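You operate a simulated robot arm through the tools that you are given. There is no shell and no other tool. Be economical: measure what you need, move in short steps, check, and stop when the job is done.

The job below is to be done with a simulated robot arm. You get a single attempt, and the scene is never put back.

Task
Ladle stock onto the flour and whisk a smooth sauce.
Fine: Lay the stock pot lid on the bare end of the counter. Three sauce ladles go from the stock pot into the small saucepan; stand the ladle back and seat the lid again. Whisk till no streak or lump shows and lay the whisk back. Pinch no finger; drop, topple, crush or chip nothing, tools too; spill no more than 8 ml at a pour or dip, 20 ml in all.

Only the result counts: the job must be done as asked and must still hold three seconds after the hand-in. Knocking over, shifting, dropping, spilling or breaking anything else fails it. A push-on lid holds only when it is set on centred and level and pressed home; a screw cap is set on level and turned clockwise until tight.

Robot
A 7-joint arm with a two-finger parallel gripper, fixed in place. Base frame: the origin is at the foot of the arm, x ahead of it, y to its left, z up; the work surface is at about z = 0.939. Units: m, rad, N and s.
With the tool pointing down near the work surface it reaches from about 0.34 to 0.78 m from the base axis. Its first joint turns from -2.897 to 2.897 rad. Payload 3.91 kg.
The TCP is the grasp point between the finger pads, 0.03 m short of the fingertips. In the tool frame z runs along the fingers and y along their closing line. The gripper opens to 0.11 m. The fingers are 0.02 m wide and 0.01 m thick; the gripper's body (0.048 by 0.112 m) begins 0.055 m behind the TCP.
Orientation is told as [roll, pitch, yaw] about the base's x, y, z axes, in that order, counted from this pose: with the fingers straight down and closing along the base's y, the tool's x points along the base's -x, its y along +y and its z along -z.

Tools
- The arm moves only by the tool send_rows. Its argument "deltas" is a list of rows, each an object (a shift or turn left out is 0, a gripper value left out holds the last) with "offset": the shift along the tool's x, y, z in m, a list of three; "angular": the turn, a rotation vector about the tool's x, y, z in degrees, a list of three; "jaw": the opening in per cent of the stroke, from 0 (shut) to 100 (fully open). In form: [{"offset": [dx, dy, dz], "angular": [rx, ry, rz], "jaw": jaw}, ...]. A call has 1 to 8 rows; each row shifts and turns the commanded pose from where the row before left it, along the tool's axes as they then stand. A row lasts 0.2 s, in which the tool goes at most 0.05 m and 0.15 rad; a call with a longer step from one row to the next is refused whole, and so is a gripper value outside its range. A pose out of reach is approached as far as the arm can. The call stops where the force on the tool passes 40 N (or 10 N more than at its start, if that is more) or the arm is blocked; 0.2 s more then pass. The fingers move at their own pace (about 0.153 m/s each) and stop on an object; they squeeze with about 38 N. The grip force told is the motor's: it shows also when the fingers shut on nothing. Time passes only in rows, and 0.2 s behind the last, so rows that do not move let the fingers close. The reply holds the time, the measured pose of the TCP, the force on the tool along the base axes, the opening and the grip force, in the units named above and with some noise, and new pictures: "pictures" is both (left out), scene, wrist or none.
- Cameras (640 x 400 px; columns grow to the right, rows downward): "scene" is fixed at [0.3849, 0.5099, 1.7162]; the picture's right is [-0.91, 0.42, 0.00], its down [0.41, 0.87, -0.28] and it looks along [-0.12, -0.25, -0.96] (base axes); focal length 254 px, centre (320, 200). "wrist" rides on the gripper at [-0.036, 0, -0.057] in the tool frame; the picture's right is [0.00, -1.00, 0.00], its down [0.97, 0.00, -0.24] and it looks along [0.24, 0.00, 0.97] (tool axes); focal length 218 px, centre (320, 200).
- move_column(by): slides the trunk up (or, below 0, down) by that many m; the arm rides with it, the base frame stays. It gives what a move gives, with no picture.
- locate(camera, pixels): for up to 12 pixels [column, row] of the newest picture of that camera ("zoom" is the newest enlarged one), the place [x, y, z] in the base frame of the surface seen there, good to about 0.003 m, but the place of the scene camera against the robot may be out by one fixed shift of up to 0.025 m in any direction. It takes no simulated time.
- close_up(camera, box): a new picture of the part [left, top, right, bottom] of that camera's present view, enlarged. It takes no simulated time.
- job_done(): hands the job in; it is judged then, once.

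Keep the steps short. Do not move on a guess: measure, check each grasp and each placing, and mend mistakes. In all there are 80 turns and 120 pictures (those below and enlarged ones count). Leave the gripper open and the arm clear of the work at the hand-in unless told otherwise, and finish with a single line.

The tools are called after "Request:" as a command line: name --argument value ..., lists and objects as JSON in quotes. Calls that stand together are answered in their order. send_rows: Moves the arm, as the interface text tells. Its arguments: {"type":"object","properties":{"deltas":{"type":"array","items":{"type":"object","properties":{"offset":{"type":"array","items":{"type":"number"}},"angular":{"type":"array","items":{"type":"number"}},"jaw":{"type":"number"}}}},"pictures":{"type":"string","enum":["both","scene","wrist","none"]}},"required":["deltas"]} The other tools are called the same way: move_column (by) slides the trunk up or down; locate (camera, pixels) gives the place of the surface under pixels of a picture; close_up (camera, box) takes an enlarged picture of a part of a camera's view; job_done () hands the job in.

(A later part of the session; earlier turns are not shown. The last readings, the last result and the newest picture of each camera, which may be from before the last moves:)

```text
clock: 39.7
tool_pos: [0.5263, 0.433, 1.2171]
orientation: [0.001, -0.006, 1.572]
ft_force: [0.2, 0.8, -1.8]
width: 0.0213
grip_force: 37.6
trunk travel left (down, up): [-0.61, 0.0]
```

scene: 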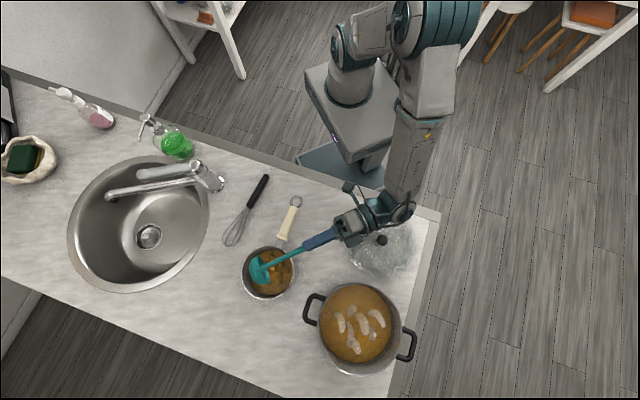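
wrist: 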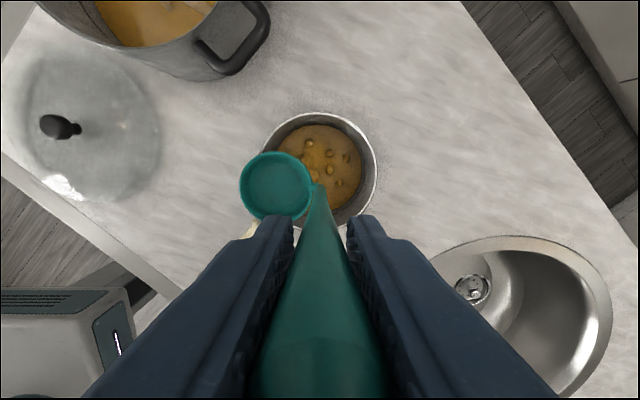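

Now back to the pot with the empty ladle, turning to yaw 30°.

Request:
send_rows --deltas '[{"offset": [-0.019, 0.019, -0.008], "angular": [0, 0, 7.5]}, {"offset": [-0.0164, 0.0213, -0.008], "angular": [0, 0, 7.5]}, {"offset": [-0.0134, 0.0233, -0.008], "angular": [0, 0, 7.5]}, {"offset": [-0.0103, 0.0248, -0.005], "angular": [0, 0, 7.5]}, {"offset": [-0.007, 0.026, 0], "angular": [0, 0, 7.5]}, {"offset": [-0.0035, 0.0266, 0], "angular": [0, 0, 7.5]}, {"offset": [0, 0.0269, 0], "angular": [0, 0, 7.5]}, {"offset": [0.0035, 0.0266, 0], "angular": [0, 0, 7.5]}]' --pictures "wrist"

```text
clock: 41.5
tool_pos: [0.3746, 0.5884, 1.2465]
orientation: [0.004, -0.005, 0.522]
ft_force: [-0.1, -0.8, -1.1]
width: 0.0215
grip_force: 37.9
trunk travel left (down, up): [-0.61, 0.0]
```

wrist: 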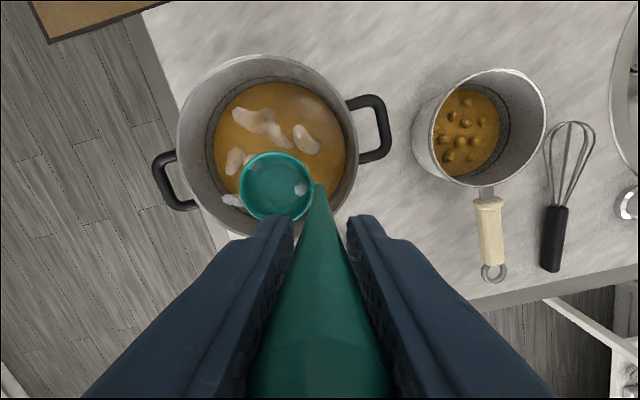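

Positioned as before, with no spills visible. I dip again, to about 1.120.

Request:
send_rows --deltas '[{"offset": [0, 0, 0.035]}, {"offset": [0, 0, 0.035]}, {"offset": [0, 0, 0.035]}, {"offset": [0, 0, 0.015]}, {"offset": [0, 0, 0.006]}, {}, {}]' --pictures "wrist"

```text
clock: 43.1
tool_pos: [0.3749, 0.5879, 1.1212]
orientation: [0.005, -0.006, 0.528]
ft_force: [0.8, 0.2, 2.3]
width: 0.0215
grip_force: 37.8
trunk travel left (down, up): [-0.61, 0.0]
```

wrist: 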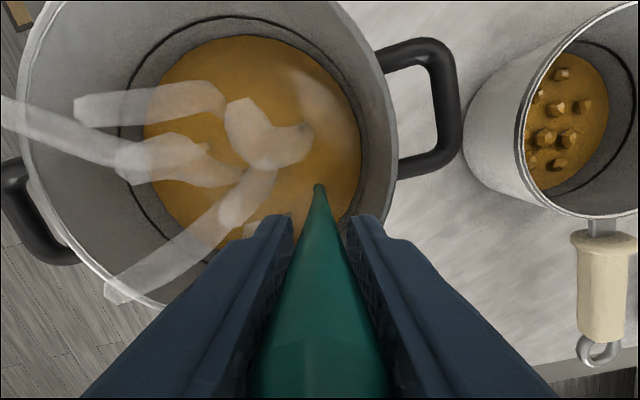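

Cup is under the surface. I lift slowly.

Request:
send_rows --deltas '[{"offset": [0, 0, -0.01]}, {"offset": [0, 0, -0.015]}, {"offset": [0, 0, -0.02]}, {"offset": [0, 0, -0.025]}, {"offset": [0, 0, -0.025]}, {"offset": [0, 0, -0.022]}, {}]' --pictures "wrist"

```text
clock: 44.7
tool_pos: [0.3739, 0.5867, 1.2367]
orientation: [0.006, -0.004, 0.527]
ft_force: [-0.7, -1.1, -0.2]
width: 0.0216
grip_force: 38.3
trunk travel left (down, up): [-0.61, 0.0]
```

wrist: 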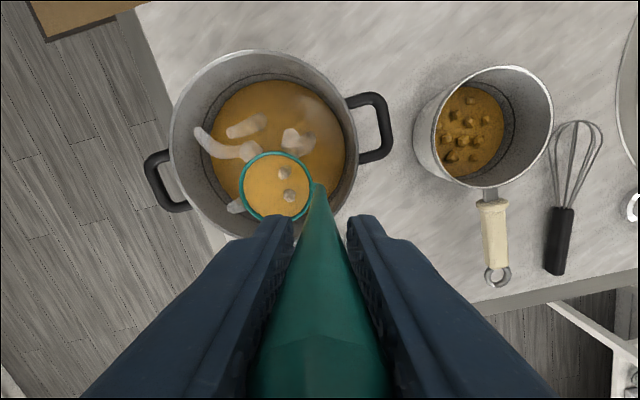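

Full again. I carry it over the same path to the saucepan.

Request:
send_rows --deltas '[{"offset": [-0.0084, -0.0223, 0], "angular": [0, 0, -6]}, {"offset": [-0.006, -0.023, 0], "angular": [0, 0, -6]}, {"offset": [-0.0036, -0.0235, 0], "angular": [0, 0, -6]}, {"offset": [-0.0011, -0.0238, 0], "angular": [0, 0, -6]}, {"offset": [0.0014, -0.0238, 0], "angular": [0, 0, -6]}, {"offset": [0.0039, -0.0234, 0], "angular": [0, 0, -6]}, {"offset": [0.0063, -0.0229, 0], "angular": [0, 0, -6]}]' --pictures "none"

Request:
send_rows --deltas '[{"offset": [0.0087, -0.0222, 0.007], "angular": [0, 0, -6]}, {"offset": [0.011, -0.0211, 0.01], "angular": [0, 0, -6]}, {"offset": [0.0131, -0.0199, 0.008], "angular": [0, 0, -6]}, {}]' --pictures "wrist"

```text
clock: 46.3
tool_pos: [0.504, 0.4809, 1.2367]
orientation: [-0.001, -0.007, 1.26]
ft_force: [0.4, 0.3, -1.4]
width: 0.0216
grip_force: 37.8
trunk travel left (down, up): [-0.61, 0.0]
```

```text
clock: 47.3
tool_pos: [0.559, 0.4346, 1.2108]
orientation: [-0.002, -0.006, 1.574]
ft_force: [0.4, 0.1, -1.0]
width: 0.0215
grip_force: 37.5
trunk travel left (down, up): [-0.61, 0.0]
```

wrist: 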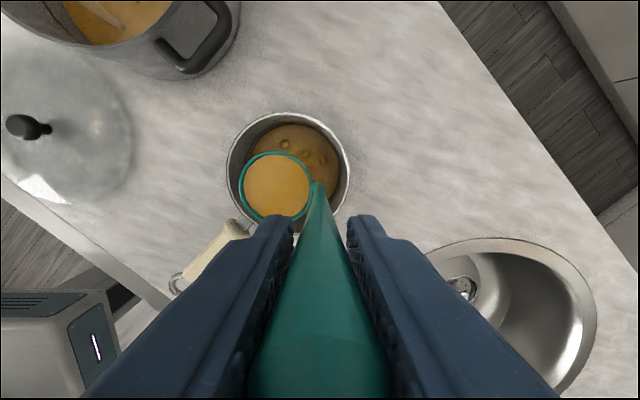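

Same pose as the first pour. I pour with the same tested rows.

Request:
send_rows --deltas '[{"angular": [4, 0, 0]}, {"angular": [4, 0, 0]}, {"angular": [4, 0, 0]}, {"offset": [0, 0.00967, -0.0049], "angular": [4, 0, 0]}, {"offset": [0, 0.00967, -0.0049], "angular": [4, 0, 0]}, {"offset": [0, 0.00967, -0.0049], "angular": [4, 0, 0]}, {}]' --pictures "none"

Request:
send_rows --deltas '[{"offset": [0, 0.00967, -0.0049], "angular": [4, 0, 0]}, {"offset": [0, 0.00967, -0.0049], "angular": [4, 0, 0]}, {"offset": [0, 0.00967, -0.0049], "angular": [4, 0, 0]}, {"offset": [0, 0.00967, -0.0049], "angular": [4, 0, 0]}, {"offset": [0, 0.00967, -0.0049], "angular": [4, 0, 0]}, {"offset": [0, 0.00967, -0.0049], "angular": [4, 0, 0]}, {"offset": [0, 0.00967, -0.0049], "angular": [4, 0, 0]}, {"offset": [0, 0.00967, -0.0049], "angular": [4, 0, 0]}]' --pictures "wrist"

Request:
send_rows --deltas '[{"offset": [0, 0.00967, -0.0049], "angular": [4, 0, 0]}, {"offset": [0, 0.00967, -0.0049], "angular": [4, 0, 0]}, {"offset": [0, 0.00967, -0.0049], "angular": [4, 0, 0]}, {"offset": [0, 0.00967, -0.0049], "angular": [4, 0, 0]}, {"offset": [0, 0.00967, -0.0049], "angular": [4, 0, 0]}, {"offset": [0, 0.00967, -0.0049], "angular": [4, 0, 0]}, {"offset": [0, 0.00967, -0.0049], "angular": [4, 0, 0]}, {"offset": [0, 0.00967, -0.0049], "angular": [4, 0, 0]}]' --pictures "both"

```text
clock: 48.9
tool_pos: [0.527, 0.4355, 1.217]
orientation: [-0.421, -0.006, 1.571]
ft_force: [0.1, 0.4, -0.3]
width: 0.0213
grip_force: 38.5
trunk travel left (down, up): [-0.61, 0.0]
```

```text
clock: 50.7
tool_pos: [0.4434, 0.4361, 1.2013]
orientation: [-0.98, -0.006, 1.571]
ft_force: [-0.2, -0.3, -0.8]
width: 0.0213
grip_force: 38.1
trunk travel left (down, up): [-0.61, 0.0]
```

wrist: 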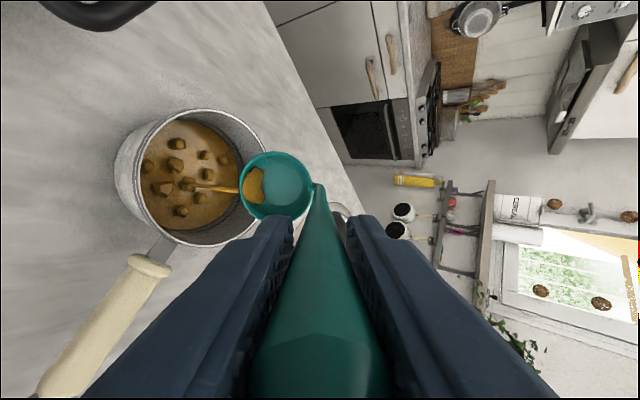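

```text
clock: 52.5
tool_pos: [0.3798, 0.4364, 1.1423]
orientation: [-1.54, -0.006, 1.573]
ft_force: [-0.4, 0.3, -0.5]
width: 0.0211
grip_force: 38.0
trunk travel left (down, up): [-0.61, 0.0]
```

scene: 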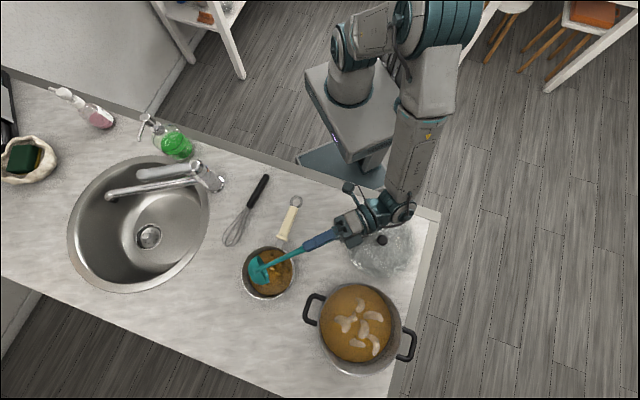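
wrist: 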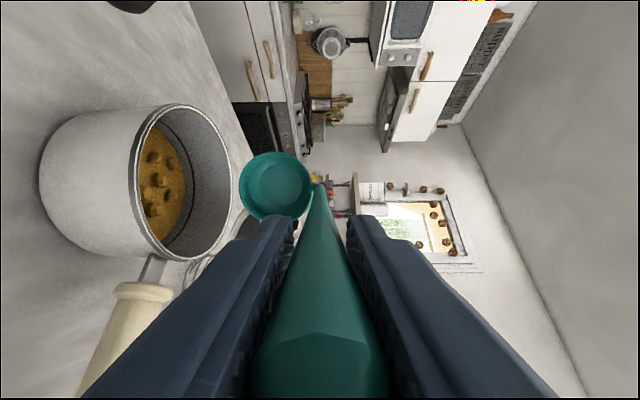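

Second ladle is in, nothing spilled. I tilt back and return to the pot by the same rows.

Request:
send_rows --deltas '[{}, {"offset": [0, -0.0182, 0.01176], "angular": [-8, 0, 0]}, {"offset": [0, -0.0182, 0.01176], "angular": [-8, 0, 0]}, {"offset": [0, -0.0182, 0.01176], "angular": [-8, 0, 0]}, {"offset": [0, -0.0182, 0.01176], "angular": [-8, 0, 0]}, {"offset": [0, -0.0182, 0.01176], "angular": [-8, 0, 0]}, {"offset": [0, -0.0182, 0.01176], "angular": [-8, 0, 0]}, {"offset": [0, -0.0182, 0.01176], "angular": [-8, 0, 0]}]' --pictures "none"

Request:
send_rows --deltas '[{"offset": [0, -0.0182, 0.01176], "angular": [-8, 0, 0]}, {"angular": [-8, 0, 0]}, {"angular": [-8, 0, 0]}, {"angular": [-8, 0, 0]}, {}]' --pictures "none"

Request:
send_rows --deltas '[{"offset": [-0.019, 0.019, -0.008], "angular": [0, 0, 7.5]}, {"offset": [-0.0164, 0.0213, -0.008], "angular": [0, 0, 7.5]}, {"offset": [-0.0134, 0.0233, -0.008], "angular": [0, 0, 7.5]}, {"offset": [-0.0103, 0.0248, -0.005], "angular": [0, 0, 7.5]}, {"offset": [-0.007, 0.026, 0], "angular": [0, 0, 7.5]}, {"offset": [-0.0035, 0.0266, 0], "angular": [0, 0, 7.5]}, {"offset": [0, 0.0269, 0], "angular": [0, 0, 7.5]}, {"offset": [0.0035, 0.0266, 0], "angular": [0, 0, 7.5]}]' --pictures "wrist"

```text
clock: 54.3
tool_pos: [0.5074, 0.4354, 1.2173]
orientation: [-0.557, -0.007, 1.572]
ft_force: [-0.3, -0.5, -1.0]
width: 0.0215
grip_force: 38.1
trunk travel left (down, up): [-0.61, 0.0]
```

```text
clock: 55.5
tool_pos: [0.5274, 0.4363, 1.2174]
orientation: [0.001, -0.007, 1.573]
ft_force: [0.1, 0.4, 0.2]
width: 0.0213
grip_force: 37.8
trunk travel left (down, up): [-0.61, 0.0]
```

```text
clock: 57.3
tool_pos: [0.374, 0.5891, 1.2474]
orientation: [0.005, -0.004, 0.524]
ft_force: [0.4, 0.5, -1.0]
width: 0.0212
grip_force: 38.3
trunk travel left (down, up): [-0.61, 0.0]
```

wrist: 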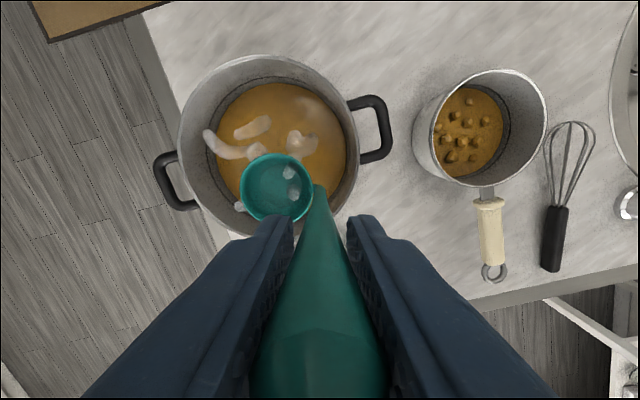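

Third dip, to about 1.1185, with slow last steps.

Request:
send_rows --deltas '[{"offset": [0, 0, 0.035]}, {"offset": [0, 0, 0.035]}, {"offset": [0, 0, 0.035]}, {"offset": [0, 0, 0.015]}, {"offset": [0, 0, 0.006]}, {"offset": [0, 0, 0.0025]}, {}, {}]' --pictures "wrist"

```text
clock: 59.1
tool_pos: [0.3749, 0.5863, 1.1222]
orientation: [0.01, -0.011, 0.524]
ft_force: [2.8, 1.6, 23.1]
width: 0.0215
grip_force: 37.9
trunk travel left (down, up): [-0.61, 0.0]
```

wrist: 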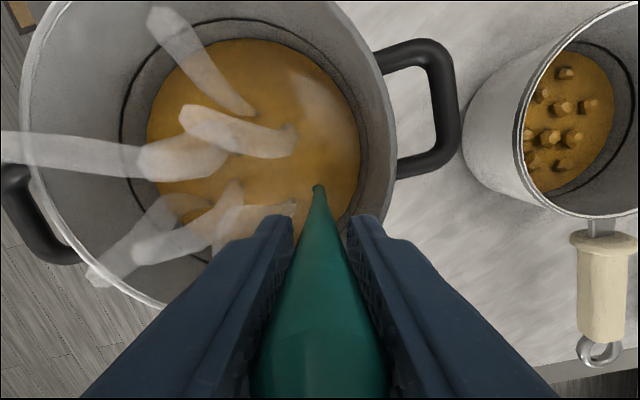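

It touched the pot floor (23 N) and is submerged. I lift slowly at once.

Request:
send_rows --deltas '[{"offset": [0, 0, -0.008]}, {"offset": [0, 0, -0.015]}, {"offset": [0, 0, -0.02]}, {"offset": [0, 0, -0.025]}, {"offset": [0, 0, -0.025]}, {"offset": [0, 0, -0.024]}, {}]' --pictures "wrist"

```text
clock: 60.7
tool_pos: [0.3754, 0.5871, 1.2348]
orientation: [0.005, -0.006, 0.524]
ft_force: [-0.2, -0.7, -1.7]
width: 0.0214
grip_force: 37.8
trunk travel left (down, up): [-0.61, 0.0]
```

wrist: 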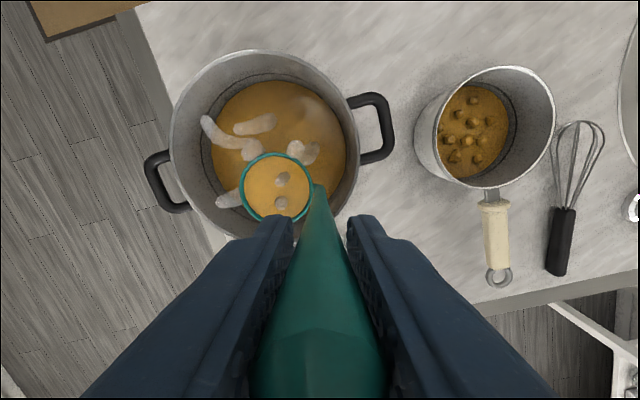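

Full again. I carry and pour the third ladle by the same rows (3 mm higher at the start).

Request:
send_rows --deltas '[{"offset": [0, 0, -0.004]}, {"offset": [-0.0084, -0.0223, 0], "angular": [0, 0, -6]}, {"offset": [-0.006, -0.023, 0], "angular": [0, 0, -6]}, {"offset": [-0.0036, -0.0235, 0], "angular": [0, 0, -6]}, {"offset": [-0.0011, -0.0238, 0], "angular": [0, 0, -6]}, {"offset": [0.0014, -0.0238, 0], "angular": [0, 0, -6]}, {"offset": [0.0039, -0.0234, 0], "angular": [0, 0, -6]}, {"offset": [0.0063, -0.0229, 0], "angular": [0, 0, -6]}]' --pictures "none"

Request:
send_rows --deltas '[{"offset": [0.0087, -0.0222, 0.007], "angular": [0, 0, -6]}, {"offset": [0.011, -0.0211, 0.01], "angular": [0, 0, -6]}, {"offset": [0.0131, -0.0199, 0.01], "angular": [0, 0, -6]}, {}]' --pictures "wrist"

```text
clock: 62.5
tool_pos: [0.5051, 0.4812, 1.2392]
orientation: [-0.001, -0.008, 1.259]
ft_force: [-0.1, -0.2, -0.7]
width: 0.0215
grip_force: 37.8
trunk travel left (down, up): [-0.61, 0.0]
```

```text
clock: 63.5
tool_pos: [0.5587, 0.4368, 1.2123]
orientation: [-0.001, -0.007, 1.574]
ft_force: [-0.2, 0.7, -1.6]
width: 0.0213
grip_force: 37.9
trunk travel left (down, up): [-0.61, 0.0]
```

wrist: 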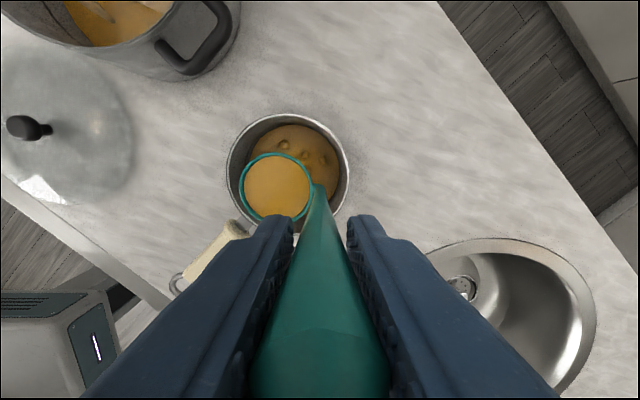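

Same pose. I pour the third ladle.

Request:
send_rows --deltas '[{"angular": [4, 0, 0]}, {"angular": [4, 0, 0]}, {"angular": [4, 0, 0]}, {"offset": [0, 0.00967, -0.0049], "angular": [4, 0, 0]}, {"offset": [0, 0.00967, -0.0049], "angular": [4, 0, 0]}, {"offset": [0, 0.00967, -0.0049], "angular": [4, 0, 0]}, {}]' --pictures "none"

Request:
send_rows --deltas '[{"offset": [0, 0.00967, -0.0049], "angular": [4, 0, 0]}, {"offset": [0, 0.00967, -0.0049], "angular": [4, 0, 0]}, {"offset": [0, 0.00967, -0.0049], "angular": [4, 0, 0]}, {"offset": [0, 0.00967, -0.0049], "angular": [4, 0, 0]}, {"offset": [0, 0.00967, -0.0049], "angular": [4, 0, 0]}, {"offset": [0, 0.00967, -0.0049], "angular": [4, 0, 0]}, {"offset": [0, 0.00967, -0.0049], "angular": [4, 0, 0]}, {"offset": [0, 0.00967, -0.0049], "angular": [4, 0, 0]}]' --pictures "none"

Request:
send_rows --deltas '[{"offset": [0, 0.00967, -0.0049], "angular": [4, 0, 0]}, {"offset": [0, 0.00967, -0.0049], "angular": [4, 0, 0]}, {"offset": [0, 0.00967, -0.0049], "angular": [4, 0, 0]}, {"offset": [0, 0.00967, -0.0049], "angular": [4, 0, 0]}, {"offset": [0, 0.00967, -0.0049], "angular": [4, 0, 0]}, {"offset": [0, 0.00967, -0.0049], "angular": [4, 0, 0]}, {"offset": [0, 0.00967, -0.0049], "angular": [4, 0, 0]}, {"offset": [0, 0.00967, -0.0049], "angular": [4, 0, 0]}]' --pictures "both"

```text
clock: 65.1
tool_pos: [0.5284, 0.4378, 1.218]
orientation: [-0.42, -0.006, 1.569]
ft_force: [0.9, 0.3, -1.8]
width: 0.0214
grip_force: 37.9
trunk travel left (down, up): [-0.61, 0.0]
```

```text
clock: 66.9
tool_pos: [0.4425, 0.4377, 1.2017]
orientation: [-0.982, -0.006, 1.571]
ft_force: [0.5, 0.2, -0.5]
width: 0.0214
grip_force: 37.9
trunk travel left (down, up): [-0.61, 0.0]
```

```text
clock: 68.7
tool_pos: [0.3786, 0.4382, 1.1419]
orientation: [-1.54, -0.008, 1.574]
ft_force: [-0.4, 0.7, -1.8]
width: 0.0213
grip_force: 38.3
trunk travel left (down, up): [-0.61, 0.0]
```

scene: 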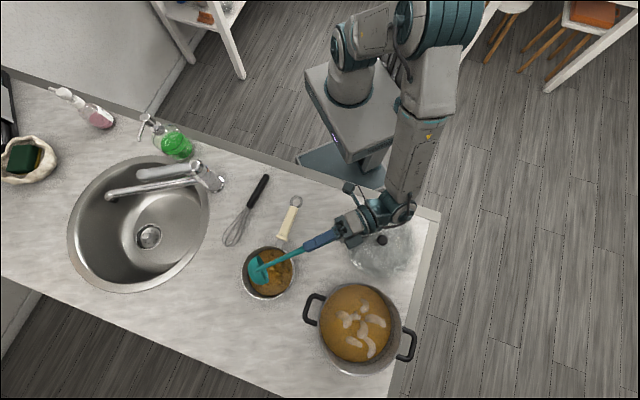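
wrist: 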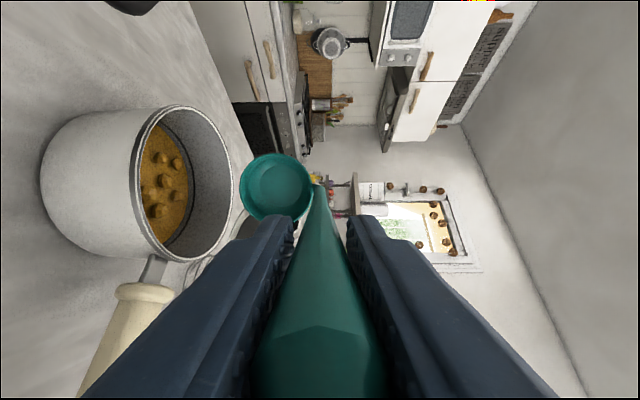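

Three ladles are in. I tilt back, then carry the ladle toward its stand while turning back.

Request:
send_rows --deltas '[{}, {"offset": [0, -0.0182, 0.01176], "angular": [-8, 0, 0]}, {"offset": [0, -0.0182, 0.01176], "angular": [-8, 0, 0]}, {"offset": [0, -0.0182, 0.01176], "angular": [-8, 0, 0]}, {"offset": [0, -0.0182, 0.01176], "angular": [-8, 0, 0]}, {"offset": [0, -0.0182, 0.01176], "angular": [-8, 0, 0]}, {"offset": [0, -0.0182, 0.01176], "angular": [-8, 0, 0]}, {"offset": [0, -0.0182, 0.01176], "angular": [-8, 0, 0]}]' --pictures "none"

Request:
send_rows --deltas '[{"offset": [0, -0.0182, 0.01176], "angular": [-8, 0, 0]}, {"angular": [-8, 0, 0]}, {"angular": [-8, 0, 0]}, {"angular": [-8, 0, 0]}, {}]' --pictures "none"

Request:
send_rows --deltas '[{"offset": [0.0172, 0.0383, -0.004]}, {"offset": [0.0172, 0.0383, -0.004]}, {"offset": [0.0172, 0.0383, -0.004]}, {"offset": [0.0172, 0.0383, -0.004]}, {"offset": [0.0172, 0.0383, -0.004]}, {"offset": [0.0172, 0.0383, -0.004]}, {"offset": [0.0172, 0.0383, -0.004], "angular": [0, 0, 0.7]}]' --pictures "scene"

Request:
send_rows --deltas '[{"angular": [0, 0, 8.55]}, {"angular": [0, 0, 8.55]}, {"angular": [0, 0, 8.55]}, {"angular": [0, 0, 8.55]}, {"angular": [0, 0, 8.55]}, {"angular": [0, 0, 8.55]}, {"angular": [0, 0, 8.55]}, {"angular": [0, 0, 8.55]}]' --pictures "none"

Request:
send_rows --deltas '[{"angular": [0, 0, 8.55]}, {"angular": [0, 0, 8.55]}, {"angular": [0, 0, 8.55]}, {"angular": [0, 0, 8.55]}, {"angular": [0, 0, 8.55]}, {"angular": [0, 0, 8.55]}, {"angular": [0, 0, 8.55]}, {"angular": [0, 0, 8.55]}]' --pictures "wrist"

```text
clock: 70.5
tool_pos: [0.5081, 0.4359, 1.2163]
orientation: [-0.56, -0.007, 1.57]
ft_force: [0.7, -0.6, -0.5]
width: 0.0213
grip_force: 38.5
trunk travel left (down, up): [-0.61, 0.0]
```

```text
clock: 71.7
tool_pos: [0.5259, 0.4362, 1.218]
orientation: [-0.001, -0.007, 1.571]
ft_force: [-0.1, -0.2, -1.1]
width: 0.0212
grip_force: 38.0
trunk travel left (down, up): [-0.61, 0.0]
```

```text
clock: 73.3
tool_pos: [0.2564, 0.314, 1.244]
orientation: [-0.004, -0.007, 1.559]
ft_force: [0.1, -0.2, -1.3]
width: 0.0213
grip_force: 37.8
trunk travel left (down, up): [-0.61, 0.0]
```

scene: 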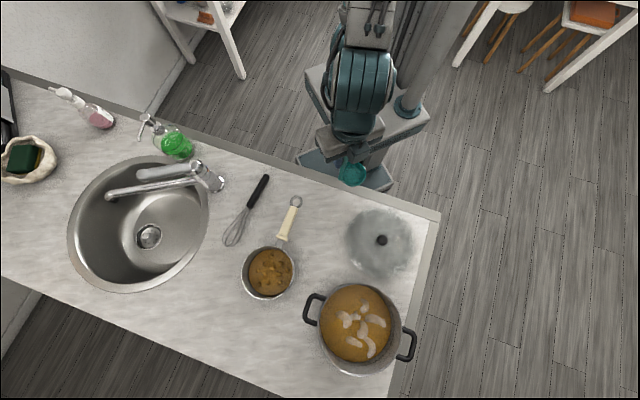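

```text
clock: 75.1
tool_pos: [0.2593, 0.3155, 1.2452]
orientation: [0.006, -0.003, 0.361]
ft_force: [-0.5, -0.3, -0.9]
width: 0.0214
grip_force: 38.0
trunk travel left (down, up): [-0.61, 0.0]
```

```text
clock: 76.9
tool_pos: [0.2586, 0.3152, 1.2435]
orientation: [0.004, 0.005, -0.83]
ft_force: [0.1, 0.2, -0.8]
width: 0.0215
grip_force: 37.7
trunk travel left (down, up): [-0.61, 0.0]
```

wrist: 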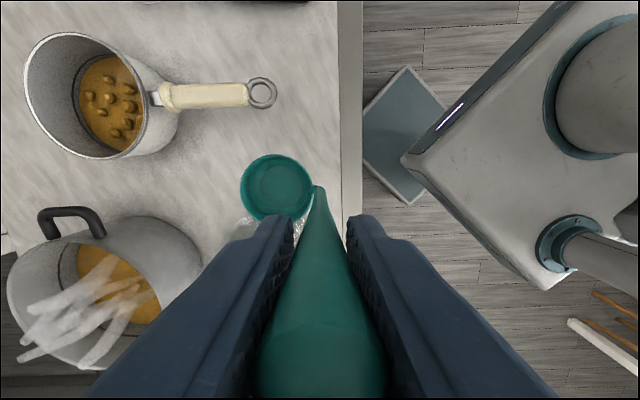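

Back over the ladle's place. I lower to just above contact.

Request:
send_rows --deltas '[{"offset": [0, 0, 0.04]}, {"offset": [0, 0, 0.04]}, {"offset": [0, 0, 0.03]}, {"offset": [0, 0, 0.012]}, {"offset": [0, 0, 0.003]}, {}]' --pictures "none"

```text
clock: 78.3
tool_pos: [0.259, 0.3157, 1.1195]
orientation: [0.005, 0.004, -0.829]
ft_force: [-0.1, -0.6, -1.8]
width: 0.0215
grip_force: 37.9
trunk travel left (down, up): [-0.61, 0.0]
```

Request:
send_rows --deltas '[{"offset": [0, 0, 0.002]}, {"offset": [0, 0, 0.0015]}, {}]' --pictures "none"

```text
clock: 79.1
tool_pos: [0.2572, 0.3165, 1.1174]
orientation: [0.01, 0.003, -0.826]
ft_force: [-4.2, -0.9, 26.5]
width: 0.0215
grip_force: 38.6
trunk travel left (down, up): [-0.61, 0.0]
```

It stands on the counter (contact 26 N at 1.1174). I ease off 1.5 mm and read the force.

Request:
send_rows --deltas '[{"offset": [0, 0, -0.0014]}, {}]' --pictures "none"

```text
clock: 79.7
tool_pos: [0.2583, 0.3166, 1.1176]
orientation: [0.008, 0.002, -0.827]
ft_force: [-3.0, 0.5, 19.3]
width: 0.0213
grip_force: 37.5
trunk travel left (down, up): [-0.61, 0.0]
```

Request:
send_rows --deltas '[{"offset": [0, 0, -0.0015]}, {}]' --pictures "wrist"

```text
clock: 80.3
tool_pos: [0.2598, 0.3172, 1.1181]
orientation: [0.004, 0.002, -0.828]
ft_force: [-0.5, 1.0, 1.8]
width: 0.0214
grip_force: 37.5
trunk travel left (down, up): [-0.61, 0.0]
```

wrist: 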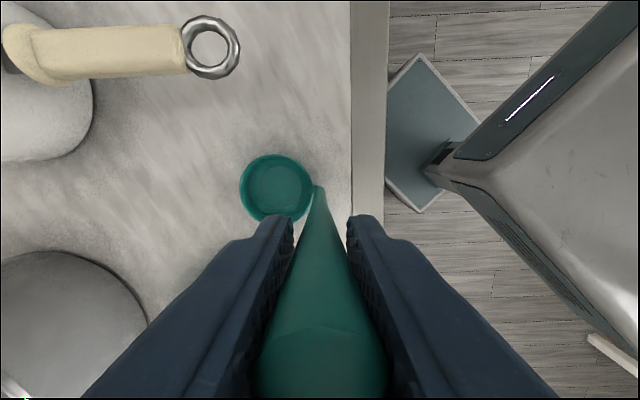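

Almost no load now. I open and rise straight up.

Request:
send_rows --deltas '[{"jaw": 26}, {"jaw": 36}, {"jaw": 50}, {"jaw": 50}, {"offset": [0, 0, -0.03]}, {"offset": [0, 0, -0.045]}, {"offset": [0, 0, -0.045]}, {}]' --pictures "both"

```text
clock: 82.1
tool_pos: [0.2591, 0.3156, 1.2381]
orientation: [0.006, 0.003, -0.829]
ft_force: [0.6, -0.3, 0.0]
width: 0.0548
grip_force: 0.0
trunk travel left (down, up): [-0.61, 0.0]
```

scene: 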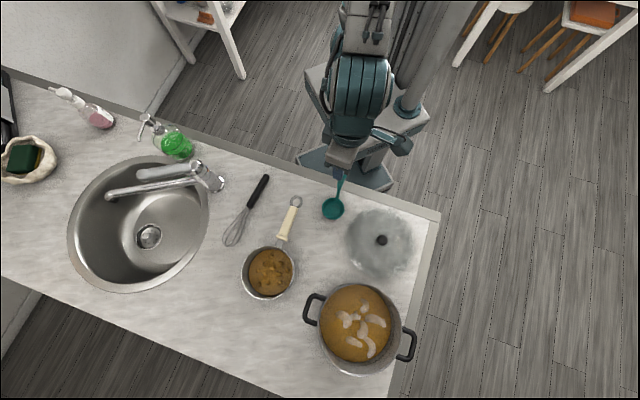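
wrist: 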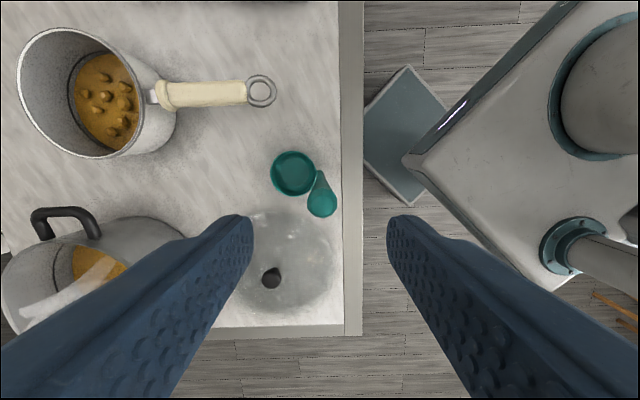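

The ladle stands as it was. I locate the lid knob, move over it and turn back to yaw 0.

Request:
locate --camera "wrist" --pixels '[[272, 278], [292, 172], [322, 197]]'

Request:
send_rows --deltas '[{"offset": [0.0408, 0.0192, 0]}, {"offset": [0.0408, 0.0192, 0]}, {"offset": [0.0408, 0.0192, 0]}, {"offset": [0.0408, 0.0192, 0]}, {"angular": [0, 0, -8]}, {"angular": [0, 0, -8]}, {"angular": [0, 0, -8]}, {"angular": [0, 0, -8]}]' --pictures "none"

Request:
send_rows --deltas '[{"angular": [0, 0, -8], "jaw": 60}, {"angular": [0, 0, -7.5]}, {"offset": [0, 0, 0.04]}, {"offset": [0, 0, 0.04]}, {}]' --pictures "wrist"

```text
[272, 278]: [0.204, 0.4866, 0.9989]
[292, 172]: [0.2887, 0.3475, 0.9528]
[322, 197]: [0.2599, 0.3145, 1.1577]
```

```text
clock: 83.9
tool_pos: [0.2058, 0.4885, 1.241]
orientation: [0.008, 0.0, -0.266]
ft_force: [0.5, 0.2, -0.4]
width: 0.0548
grip_force: 0.1
trunk travel left (down, up): [-0.61, 0.0]
```

```text
clock: 85.1
tool_pos: [0.2048, 0.4865, 1.1616]
orientation: [0.008, -0.002, 0.003]
ft_force: [0.2, -0.5, -0.6]
width: 0.066
grip_force: 0.1
trunk travel left (down, up): [-0.61, 0.0]
```

wrist: 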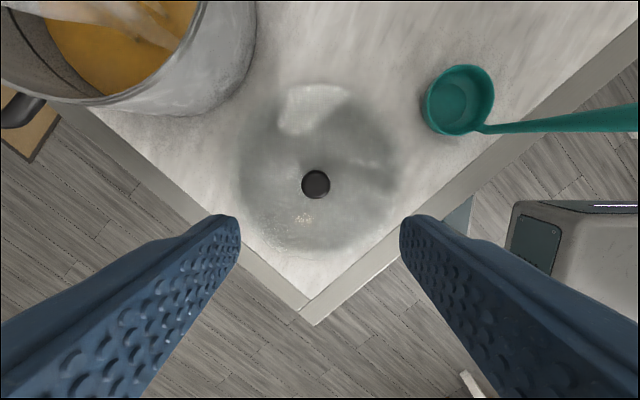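

Knob is at about (0.2034, 0.4905). I correct the small tilt and descend around it.

Request:
send_rows --deltas '[{"offset": [0.0014, 0.004, 0.03], "angular": [0.4, 0, 0]}, {"offset": [0, 0, 0.045]}, {"offset": [0, 0, 0.045]}, {"offset": [0, 0, 0.025]}, {"offset": [0, 0, 0.0115]}, {}]' --pictures "wrist"

```text
clock: 86.5
tool_pos: [0.2038, 0.4929, 1.0025]
orientation: [0.001, -0.002, 0.0]
ft_force: [-0.7, -0.2, -1.4]
width: 0.0663
grip_force: 0.1
trunk travel left (down, up): [-0.61, 0.0]
```

wrist: 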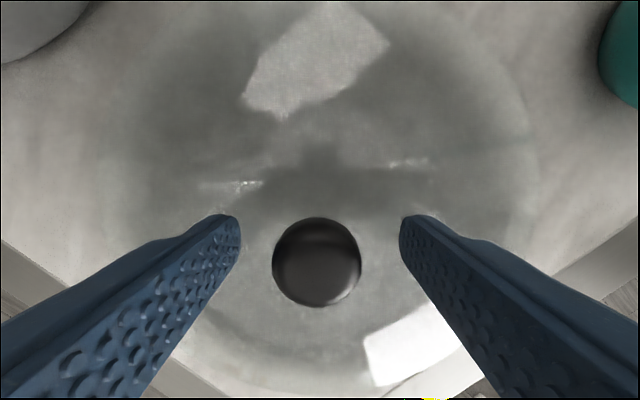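

I fine-shift 2 mm and close on the knob.

Request:
send_rows --deltas '[{"offset": [0.002, 0.001, -0.0015]}, {"jaw": 35}, {"jaw": 0}, {"jaw": 0}, {}]' --pictures "wrist"

```text
clock: 87.7
tool_pos: [0.202, 0.4939, 1.0043]
orientation: [0.0, -0.003, 0.002]
ft_force: [-0.9, 0.1, -0.2]
width: 0.0296
grip_force: 38.2
trunk travel left (down, up): [-0.61, 0.0]
```

wrist: 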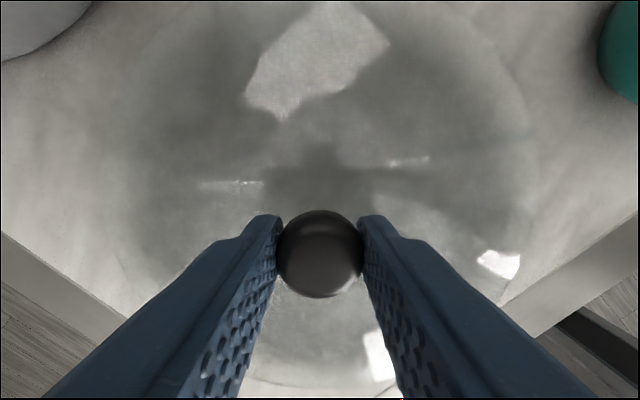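

Knob held. I lift and carry the lid back toward the pot.

Request:
send_rows --deltas '[{"offset": [0, 0, -0.03]}, {"offset": [0, 0, -0.045]}, {"offset": [0, 0, -0.045]}, {"offset": [0, 0, -0.035]}, {"offset": [-0.033, 0.031, 0]}, {"offset": [-0.033, 0.031, 0]}, {"offset": [-0.033, 0.031, 0.0]}, {"offset": [-0.033, 0.031, 0.01]}]' --pictures "none"

Request:
send_rows --deltas '[{"offset": [-0.017, 0.014, 0.01]}, {"offset": [-0.017, 0.014, 0.01]}, {}]' --pictures "both"

```text
clock: 89.5
tool_pos: [0.3342, 0.6198, 1.1467]
orientation: [-0.004, 0.001, -0.001]
ft_force: [0.2, 0.5, -1.3]
width: 0.0292
grip_force: 38.0
trunk travel left (down, up): [-0.61, 0.0]
```

```text
clock: 90.3
tool_pos: [0.3672, 0.6447, 1.1278]
orientation: [0.0, -0.002, 0.003]
ft_force: [-0.3, 0.1, -0.8]
width: 0.0292
grip_force: 37.7
trunk travel left (down, up): [-0.61, 0.0]
```

scene: 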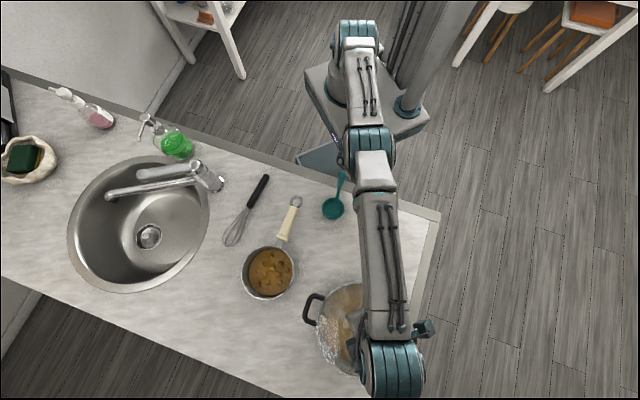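
wrist: 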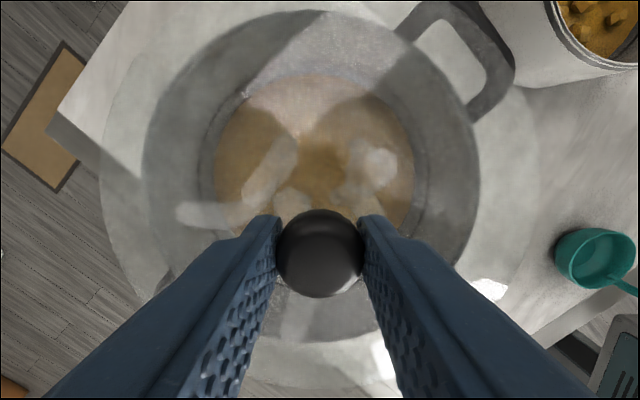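

I shift the last 6 mm and come down to just above the rim.

Request:
send_rows --deltas '[{"offset": [0, 0, 0.01]}, {"offset": [-0.001, 0.006, 0.003]}, {}]' --pictures "wrist"

```text
clock: 91.1
tool_pos: [0.3658, 0.6487, 1.1147]
orientation: [0.0, -0.002, 0.002]
ft_force: [0.1, 0.1, -2.1]
width: 0.0295
grip_force: 38.2
out of reach, approached as far as the arm can: row 2
trunk travel left (down, up): [-0.61, 0.0]
```

wrist: 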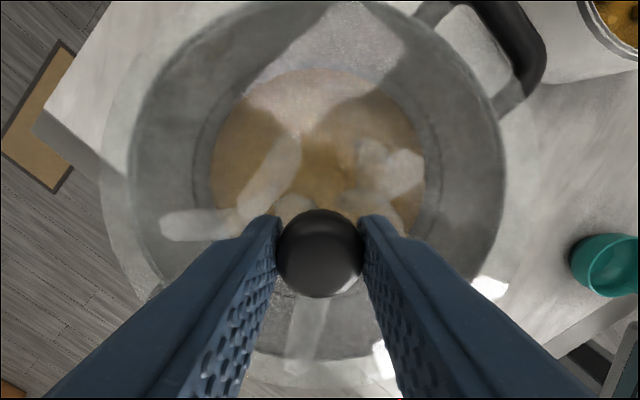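

Lid and pot circles look concentric; I lower with the remaining 2 mm shift, slowly.

Request:
send_rows --deltas '[{"offset": [0, 0, 0.003]}, {"offset": [-0.0024, 0.0018, 0.002]}, {"offset": [0, 0, 0.002]}, {}]' --pictures "wrist"

```text
clock: 92.1
tool_pos: [0.3689, 0.6499, 1.1074]
orientation: [0.001, -0.002, 0.002]
ft_force: [-0.1, -0.4, -1.1]
width: 0.0294
grip_force: 37.8
trunk travel left (down, up): [-0.61, 0.0]
```

wrist: 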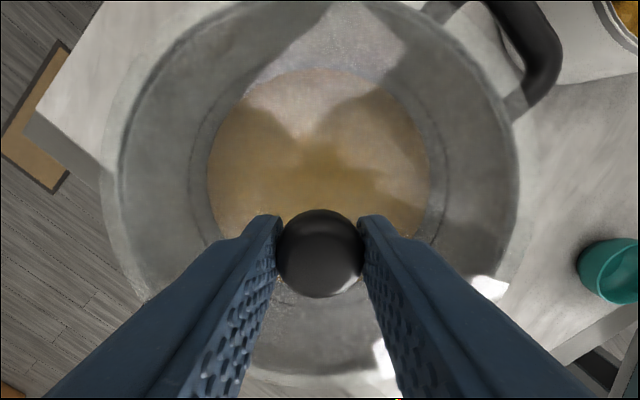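

Centred. I lower to contact in 1.5 mm steps.

Request:
send_rows --deltas '[{"offset": [0, 0, 0.0015]}, {"offset": [0, 0, 0.0015]}, {}]' --pictures "none"

```text
clock: 92.9
tool_pos: [0.3699, 0.6509, 1.1054]
orientation: [0.0, -0.002, 0.002]
ft_force: [0.6, 0.1, -2.0]
width: 0.0293
grip_force: 38.0
trunk travel left (down, up): [-0.61, 0.0]
```

Request:
send_rows --deltas '[{"offset": [0.001, -0.0005, 0.0015]}, {"offset": [0, 0, 0.0015]}, {}]' --pictures "none"

```text
clock: 93.7
tool_pos: [0.3686, 0.6485, 1.104]
orientation: [0.004, -0.004, 0.0]
ft_force: [1.3, 3.3, 11.4]
width: 0.0291
grip_force: 37.6
trunk travel left (down, up): [-0.61, 0.0]
```

Contact at z 1.104 (11 N), centred at (0.3686, 0.6485). I press gently 1 mm more and look.

Request:
send_rows --deltas '[{"offset": [0, 0.0005, 0.001]}, {}]' --pictures "wrist"

```text
clock: 94.3
tool_pos: [0.3675, 0.6502, 1.1036]
orientation: [0.001, -0.003, -0.001]
ft_force: [4.3, 5.9, 22.8]
width: 0.0294
grip_force: 38.3
trunk travel left (down, up): [-0.61, 0.0]
```

wrist: 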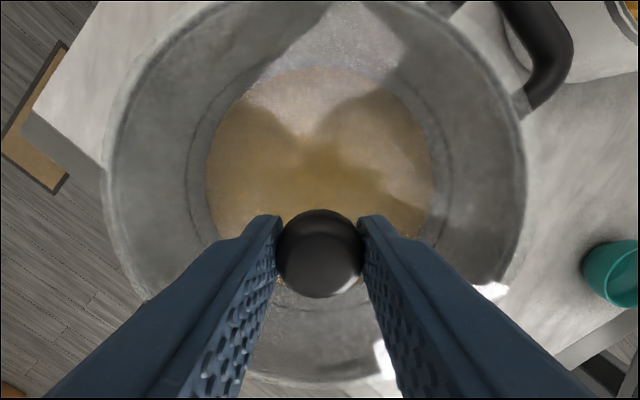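

It matches the original view. I ease off 1.5 mm, open, and rise.

Request:
send_rows --deltas '[{"offset": [0, 0, -0.0015]}, {"jaw": 35}, {"jaw": 50}, {"offset": [0, 0, -0.01], "jaw": 50}, {"offset": [0.002, -0.005, -0.02]}, {"offset": [0.015, -0.025, -0.03]}, {"offset": [0.015, -0.025, -0.03]}, {"offset": [0.015, -0.02, -0.03]}]' --pictures "both"

```text
clock: 96.1
tool_pos: [0.3391, 0.6149, 1.2381]
orientation: [-0.002, -0.001, 0.001]
ft_force: [-0.1, 1.1, 0.5]
width: 0.0547
grip_force: 0.2
out of reach, approached as far as the arm can: row 6, 7, 8
trunk travel left (down, up): [-0.61, 0.0]
```

scene: 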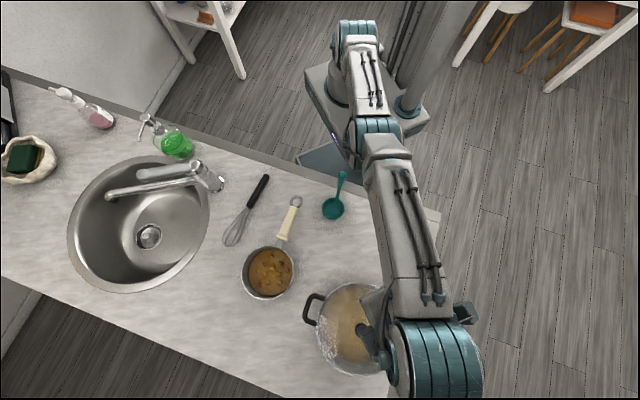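
wrist: 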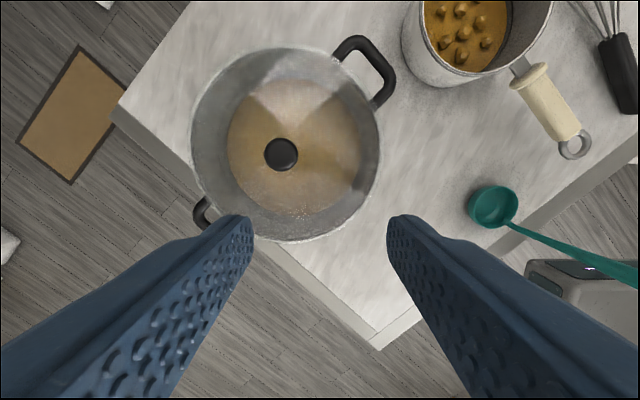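

Request:
locate --camera "wrist" --pixels '[[281, 154], [192, 150], [378, 150], [283, 47], [283, 240], [610, 60], [480, 30]]'

Request:
close_up --camera "wrist" --box '[170, 30, 410, 250]'

Request:
close_up --camera "scene" --box '[200, 160, 320, 310]'

Request:
locate --camera "zoom" --pixels '[[350, 80], [330, 110], [300, 145]]'

```text
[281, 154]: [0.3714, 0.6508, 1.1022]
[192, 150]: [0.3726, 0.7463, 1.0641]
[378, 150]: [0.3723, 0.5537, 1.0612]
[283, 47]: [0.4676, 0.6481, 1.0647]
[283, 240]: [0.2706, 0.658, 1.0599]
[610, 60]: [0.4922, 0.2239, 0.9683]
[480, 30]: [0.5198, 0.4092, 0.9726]
```

```text
1.82 times, centred on (290, 140) of wrist
```

zoom: 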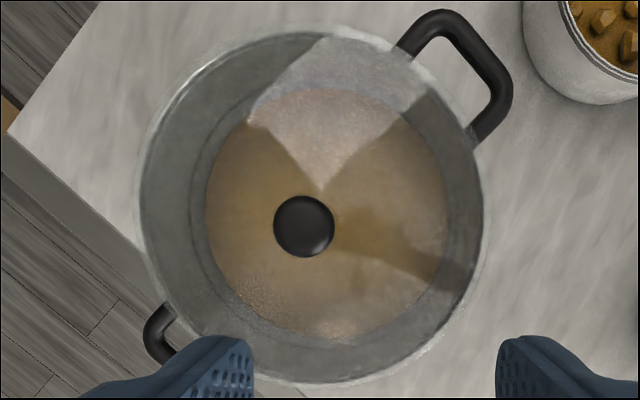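

```text
2.67 times, centred on (260, 235) of scene
```

zoom: 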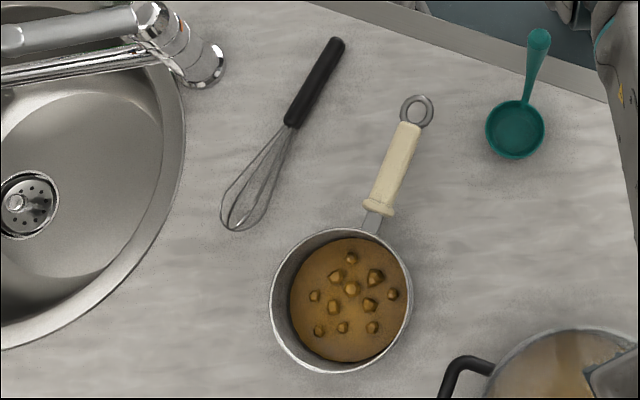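

```text
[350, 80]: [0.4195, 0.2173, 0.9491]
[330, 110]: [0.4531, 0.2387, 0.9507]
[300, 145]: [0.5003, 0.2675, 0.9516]
```

The lid sits centred (knob 0.371, 0.651, 1.102). Next the whisk: I measure it and move near it for a wrist view.

Request:
locate --camera "scene" --pixels '[[266, 177], [257, 191], [249, 204], [235, 228], [228, 244], [243, 243]]'

Request:
send_rows --deltas '[{"offset": [-0.0137, -0.0456, 0]}, {"offset": [-0.0137, -0.0456, 0]}, {"offset": [-0.0137, -0.0456, 0]}, {"offset": [-0.0137, -0.0456, 0]}, {"offset": [-0.0137, -0.0456, 0]}, {"offset": [-0.0137, -0.0456, 0]}, {"offset": [-0.0137, -0.0456, 0]}, {"offset": [-0.0137, -0.0456, 0]}]' --pictures "wrist"

```text
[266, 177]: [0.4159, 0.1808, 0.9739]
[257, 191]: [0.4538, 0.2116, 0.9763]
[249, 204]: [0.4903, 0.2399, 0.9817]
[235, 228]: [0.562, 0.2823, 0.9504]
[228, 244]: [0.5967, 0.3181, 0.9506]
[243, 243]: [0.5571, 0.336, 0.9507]
```

```text
clock: 97.9
tool_pos: [0.5353, 0.382, 1.2945]
orientation: [0.003, -0.004, 0.0]
ft_force: [-0.1, -0.4, 0.1]
width: 0.055
grip_force: 0.0
out of reach, approached as far as the arm can: row 1, 2, 3, 4, 5, 6
trunk travel left (down, up): [-0.61, 0.0]
```

wrist: 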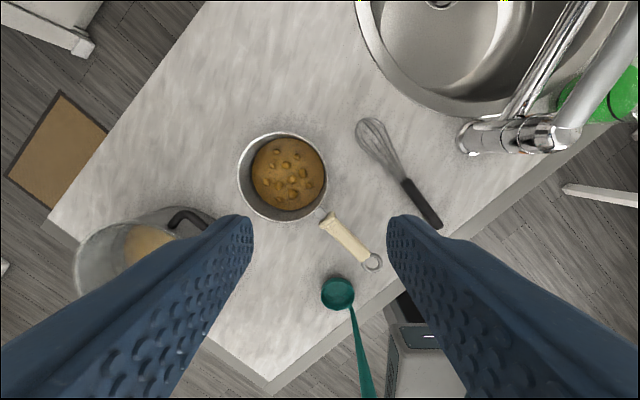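

I measure the whisk and the faucet in this wrist view.

Request:
locate --camera "wrist" --pixels '[[438, 225], [430, 215], [420, 203], [411, 192], [404, 184], [395, 168], [358, 124], [380, 120], [462, 150], [545, 135], [590, 40], [470, 140]]'

Request:
close_up --camera "wrist" --box '[330, 100, 490, 250]'

Request:
send_rows --deltas '[{"angular": [0, 0, 8.55]}, {"angular": [0, 0, 8.55]}, {"angular": [0, 0, 8.55]}, {"angular": [0, 0, 8.55]}, {"angular": [0, 0, 8.55]}, {"angular": [0, 0, 8.55]}, {"angular": [0, 0, 8.55]}, {"angular": [0, 0, 8.55]}]' --pictures "none"

Request:
send_rows --deltas '[{"angular": [0, 0, 8.55]}, {"angular": [0, 0, 8.55]}, {"angular": [0, 0, 8.55]}, {"angular": [0, 0, 8.55]}, {"angular": [0, 0, 8.55]}, {"angular": [0, 0, 8.55]}, {"angular": [0, 0, 8.55]}, {"angular": [0, 0, 8.55]}]' --pictures "both"

```text
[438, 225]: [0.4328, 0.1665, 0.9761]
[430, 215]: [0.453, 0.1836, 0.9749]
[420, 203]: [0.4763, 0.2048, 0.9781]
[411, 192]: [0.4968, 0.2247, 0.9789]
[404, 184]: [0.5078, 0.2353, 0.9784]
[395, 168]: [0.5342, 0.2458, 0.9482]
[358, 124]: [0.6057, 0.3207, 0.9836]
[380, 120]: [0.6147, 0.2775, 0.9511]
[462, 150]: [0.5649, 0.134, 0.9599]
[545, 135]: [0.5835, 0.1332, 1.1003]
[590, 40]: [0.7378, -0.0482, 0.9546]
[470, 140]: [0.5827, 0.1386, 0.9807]
```

```text
2.67 times, centred on (410, 175) of wrist
```

zoom: 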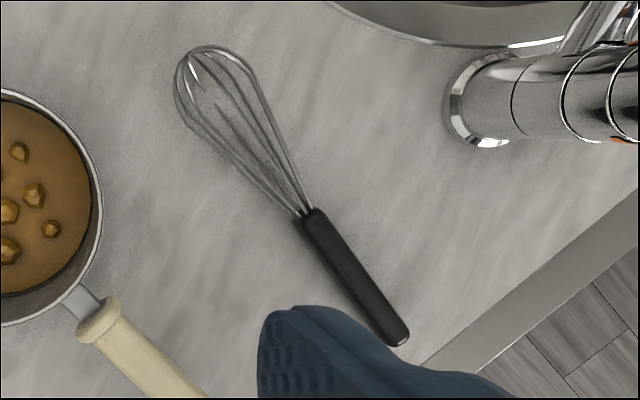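

```text
clock: 99.7
tool_pos: [0.537, 0.3854, 1.2937]
orientation: [0.002, 0.0, -1.197]
ft_force: [0.3, -1.5, 0.2]
width: 0.0551
grip_force: 0.1
trunk travel left (down, up): [-0.61, 0.0]
```

```text
clock: 101.5
tool_pos: [0.5359, 0.3845, 1.2935]
orientation: [0.002, 0.001, -2.389]
ft_force: [0.5, 0.7, 0.1]
width: 0.0551
grip_force: 0.2
trunk travel left (down, up): [-0.61, 0.0]
```

scene: 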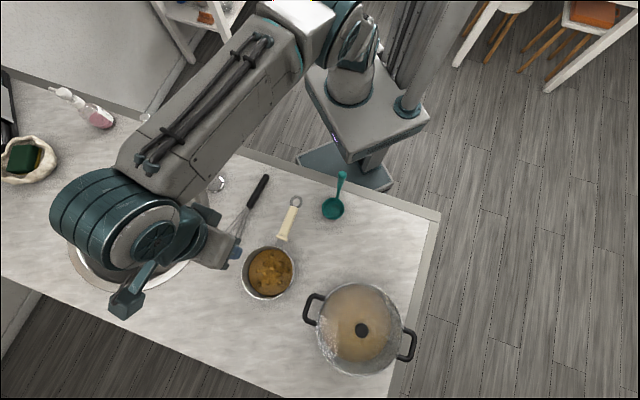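
wrist: 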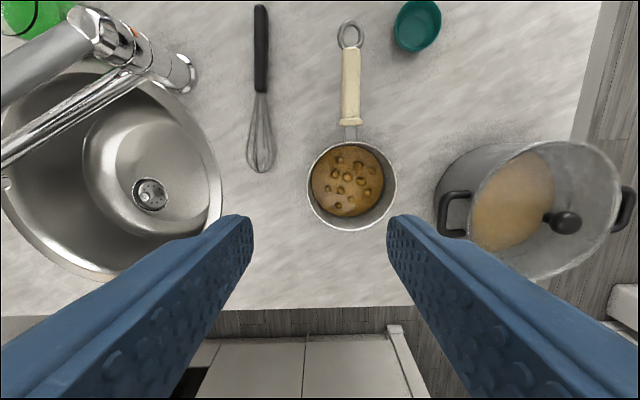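

The needed wrist yaw is within reach. I measure the whisk again from this view, nearly aligned with it.

Request:
close_up --camera "wrist" --box '[180, 0, 340, 180]'

Request:
locate --camera "wrist" --pixels '[[261, 12], [261, 30], [261, 50], [261, 70], [261, 85], [254, 70], [267, 70], [254, 20], [267, 20], [262, 171]]'

```text
2.22 times, centred on (260, 90) of wrist
```

zoom: 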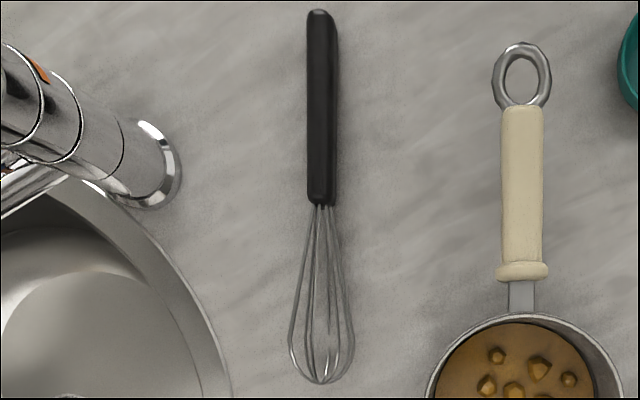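

```text
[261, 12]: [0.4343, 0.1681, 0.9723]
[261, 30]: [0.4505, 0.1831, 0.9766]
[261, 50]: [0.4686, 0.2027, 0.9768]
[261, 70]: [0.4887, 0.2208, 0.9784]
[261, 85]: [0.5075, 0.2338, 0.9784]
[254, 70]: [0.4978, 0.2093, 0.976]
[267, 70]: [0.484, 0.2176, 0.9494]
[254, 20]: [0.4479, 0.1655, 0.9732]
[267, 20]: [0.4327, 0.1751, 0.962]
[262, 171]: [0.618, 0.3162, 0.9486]
```

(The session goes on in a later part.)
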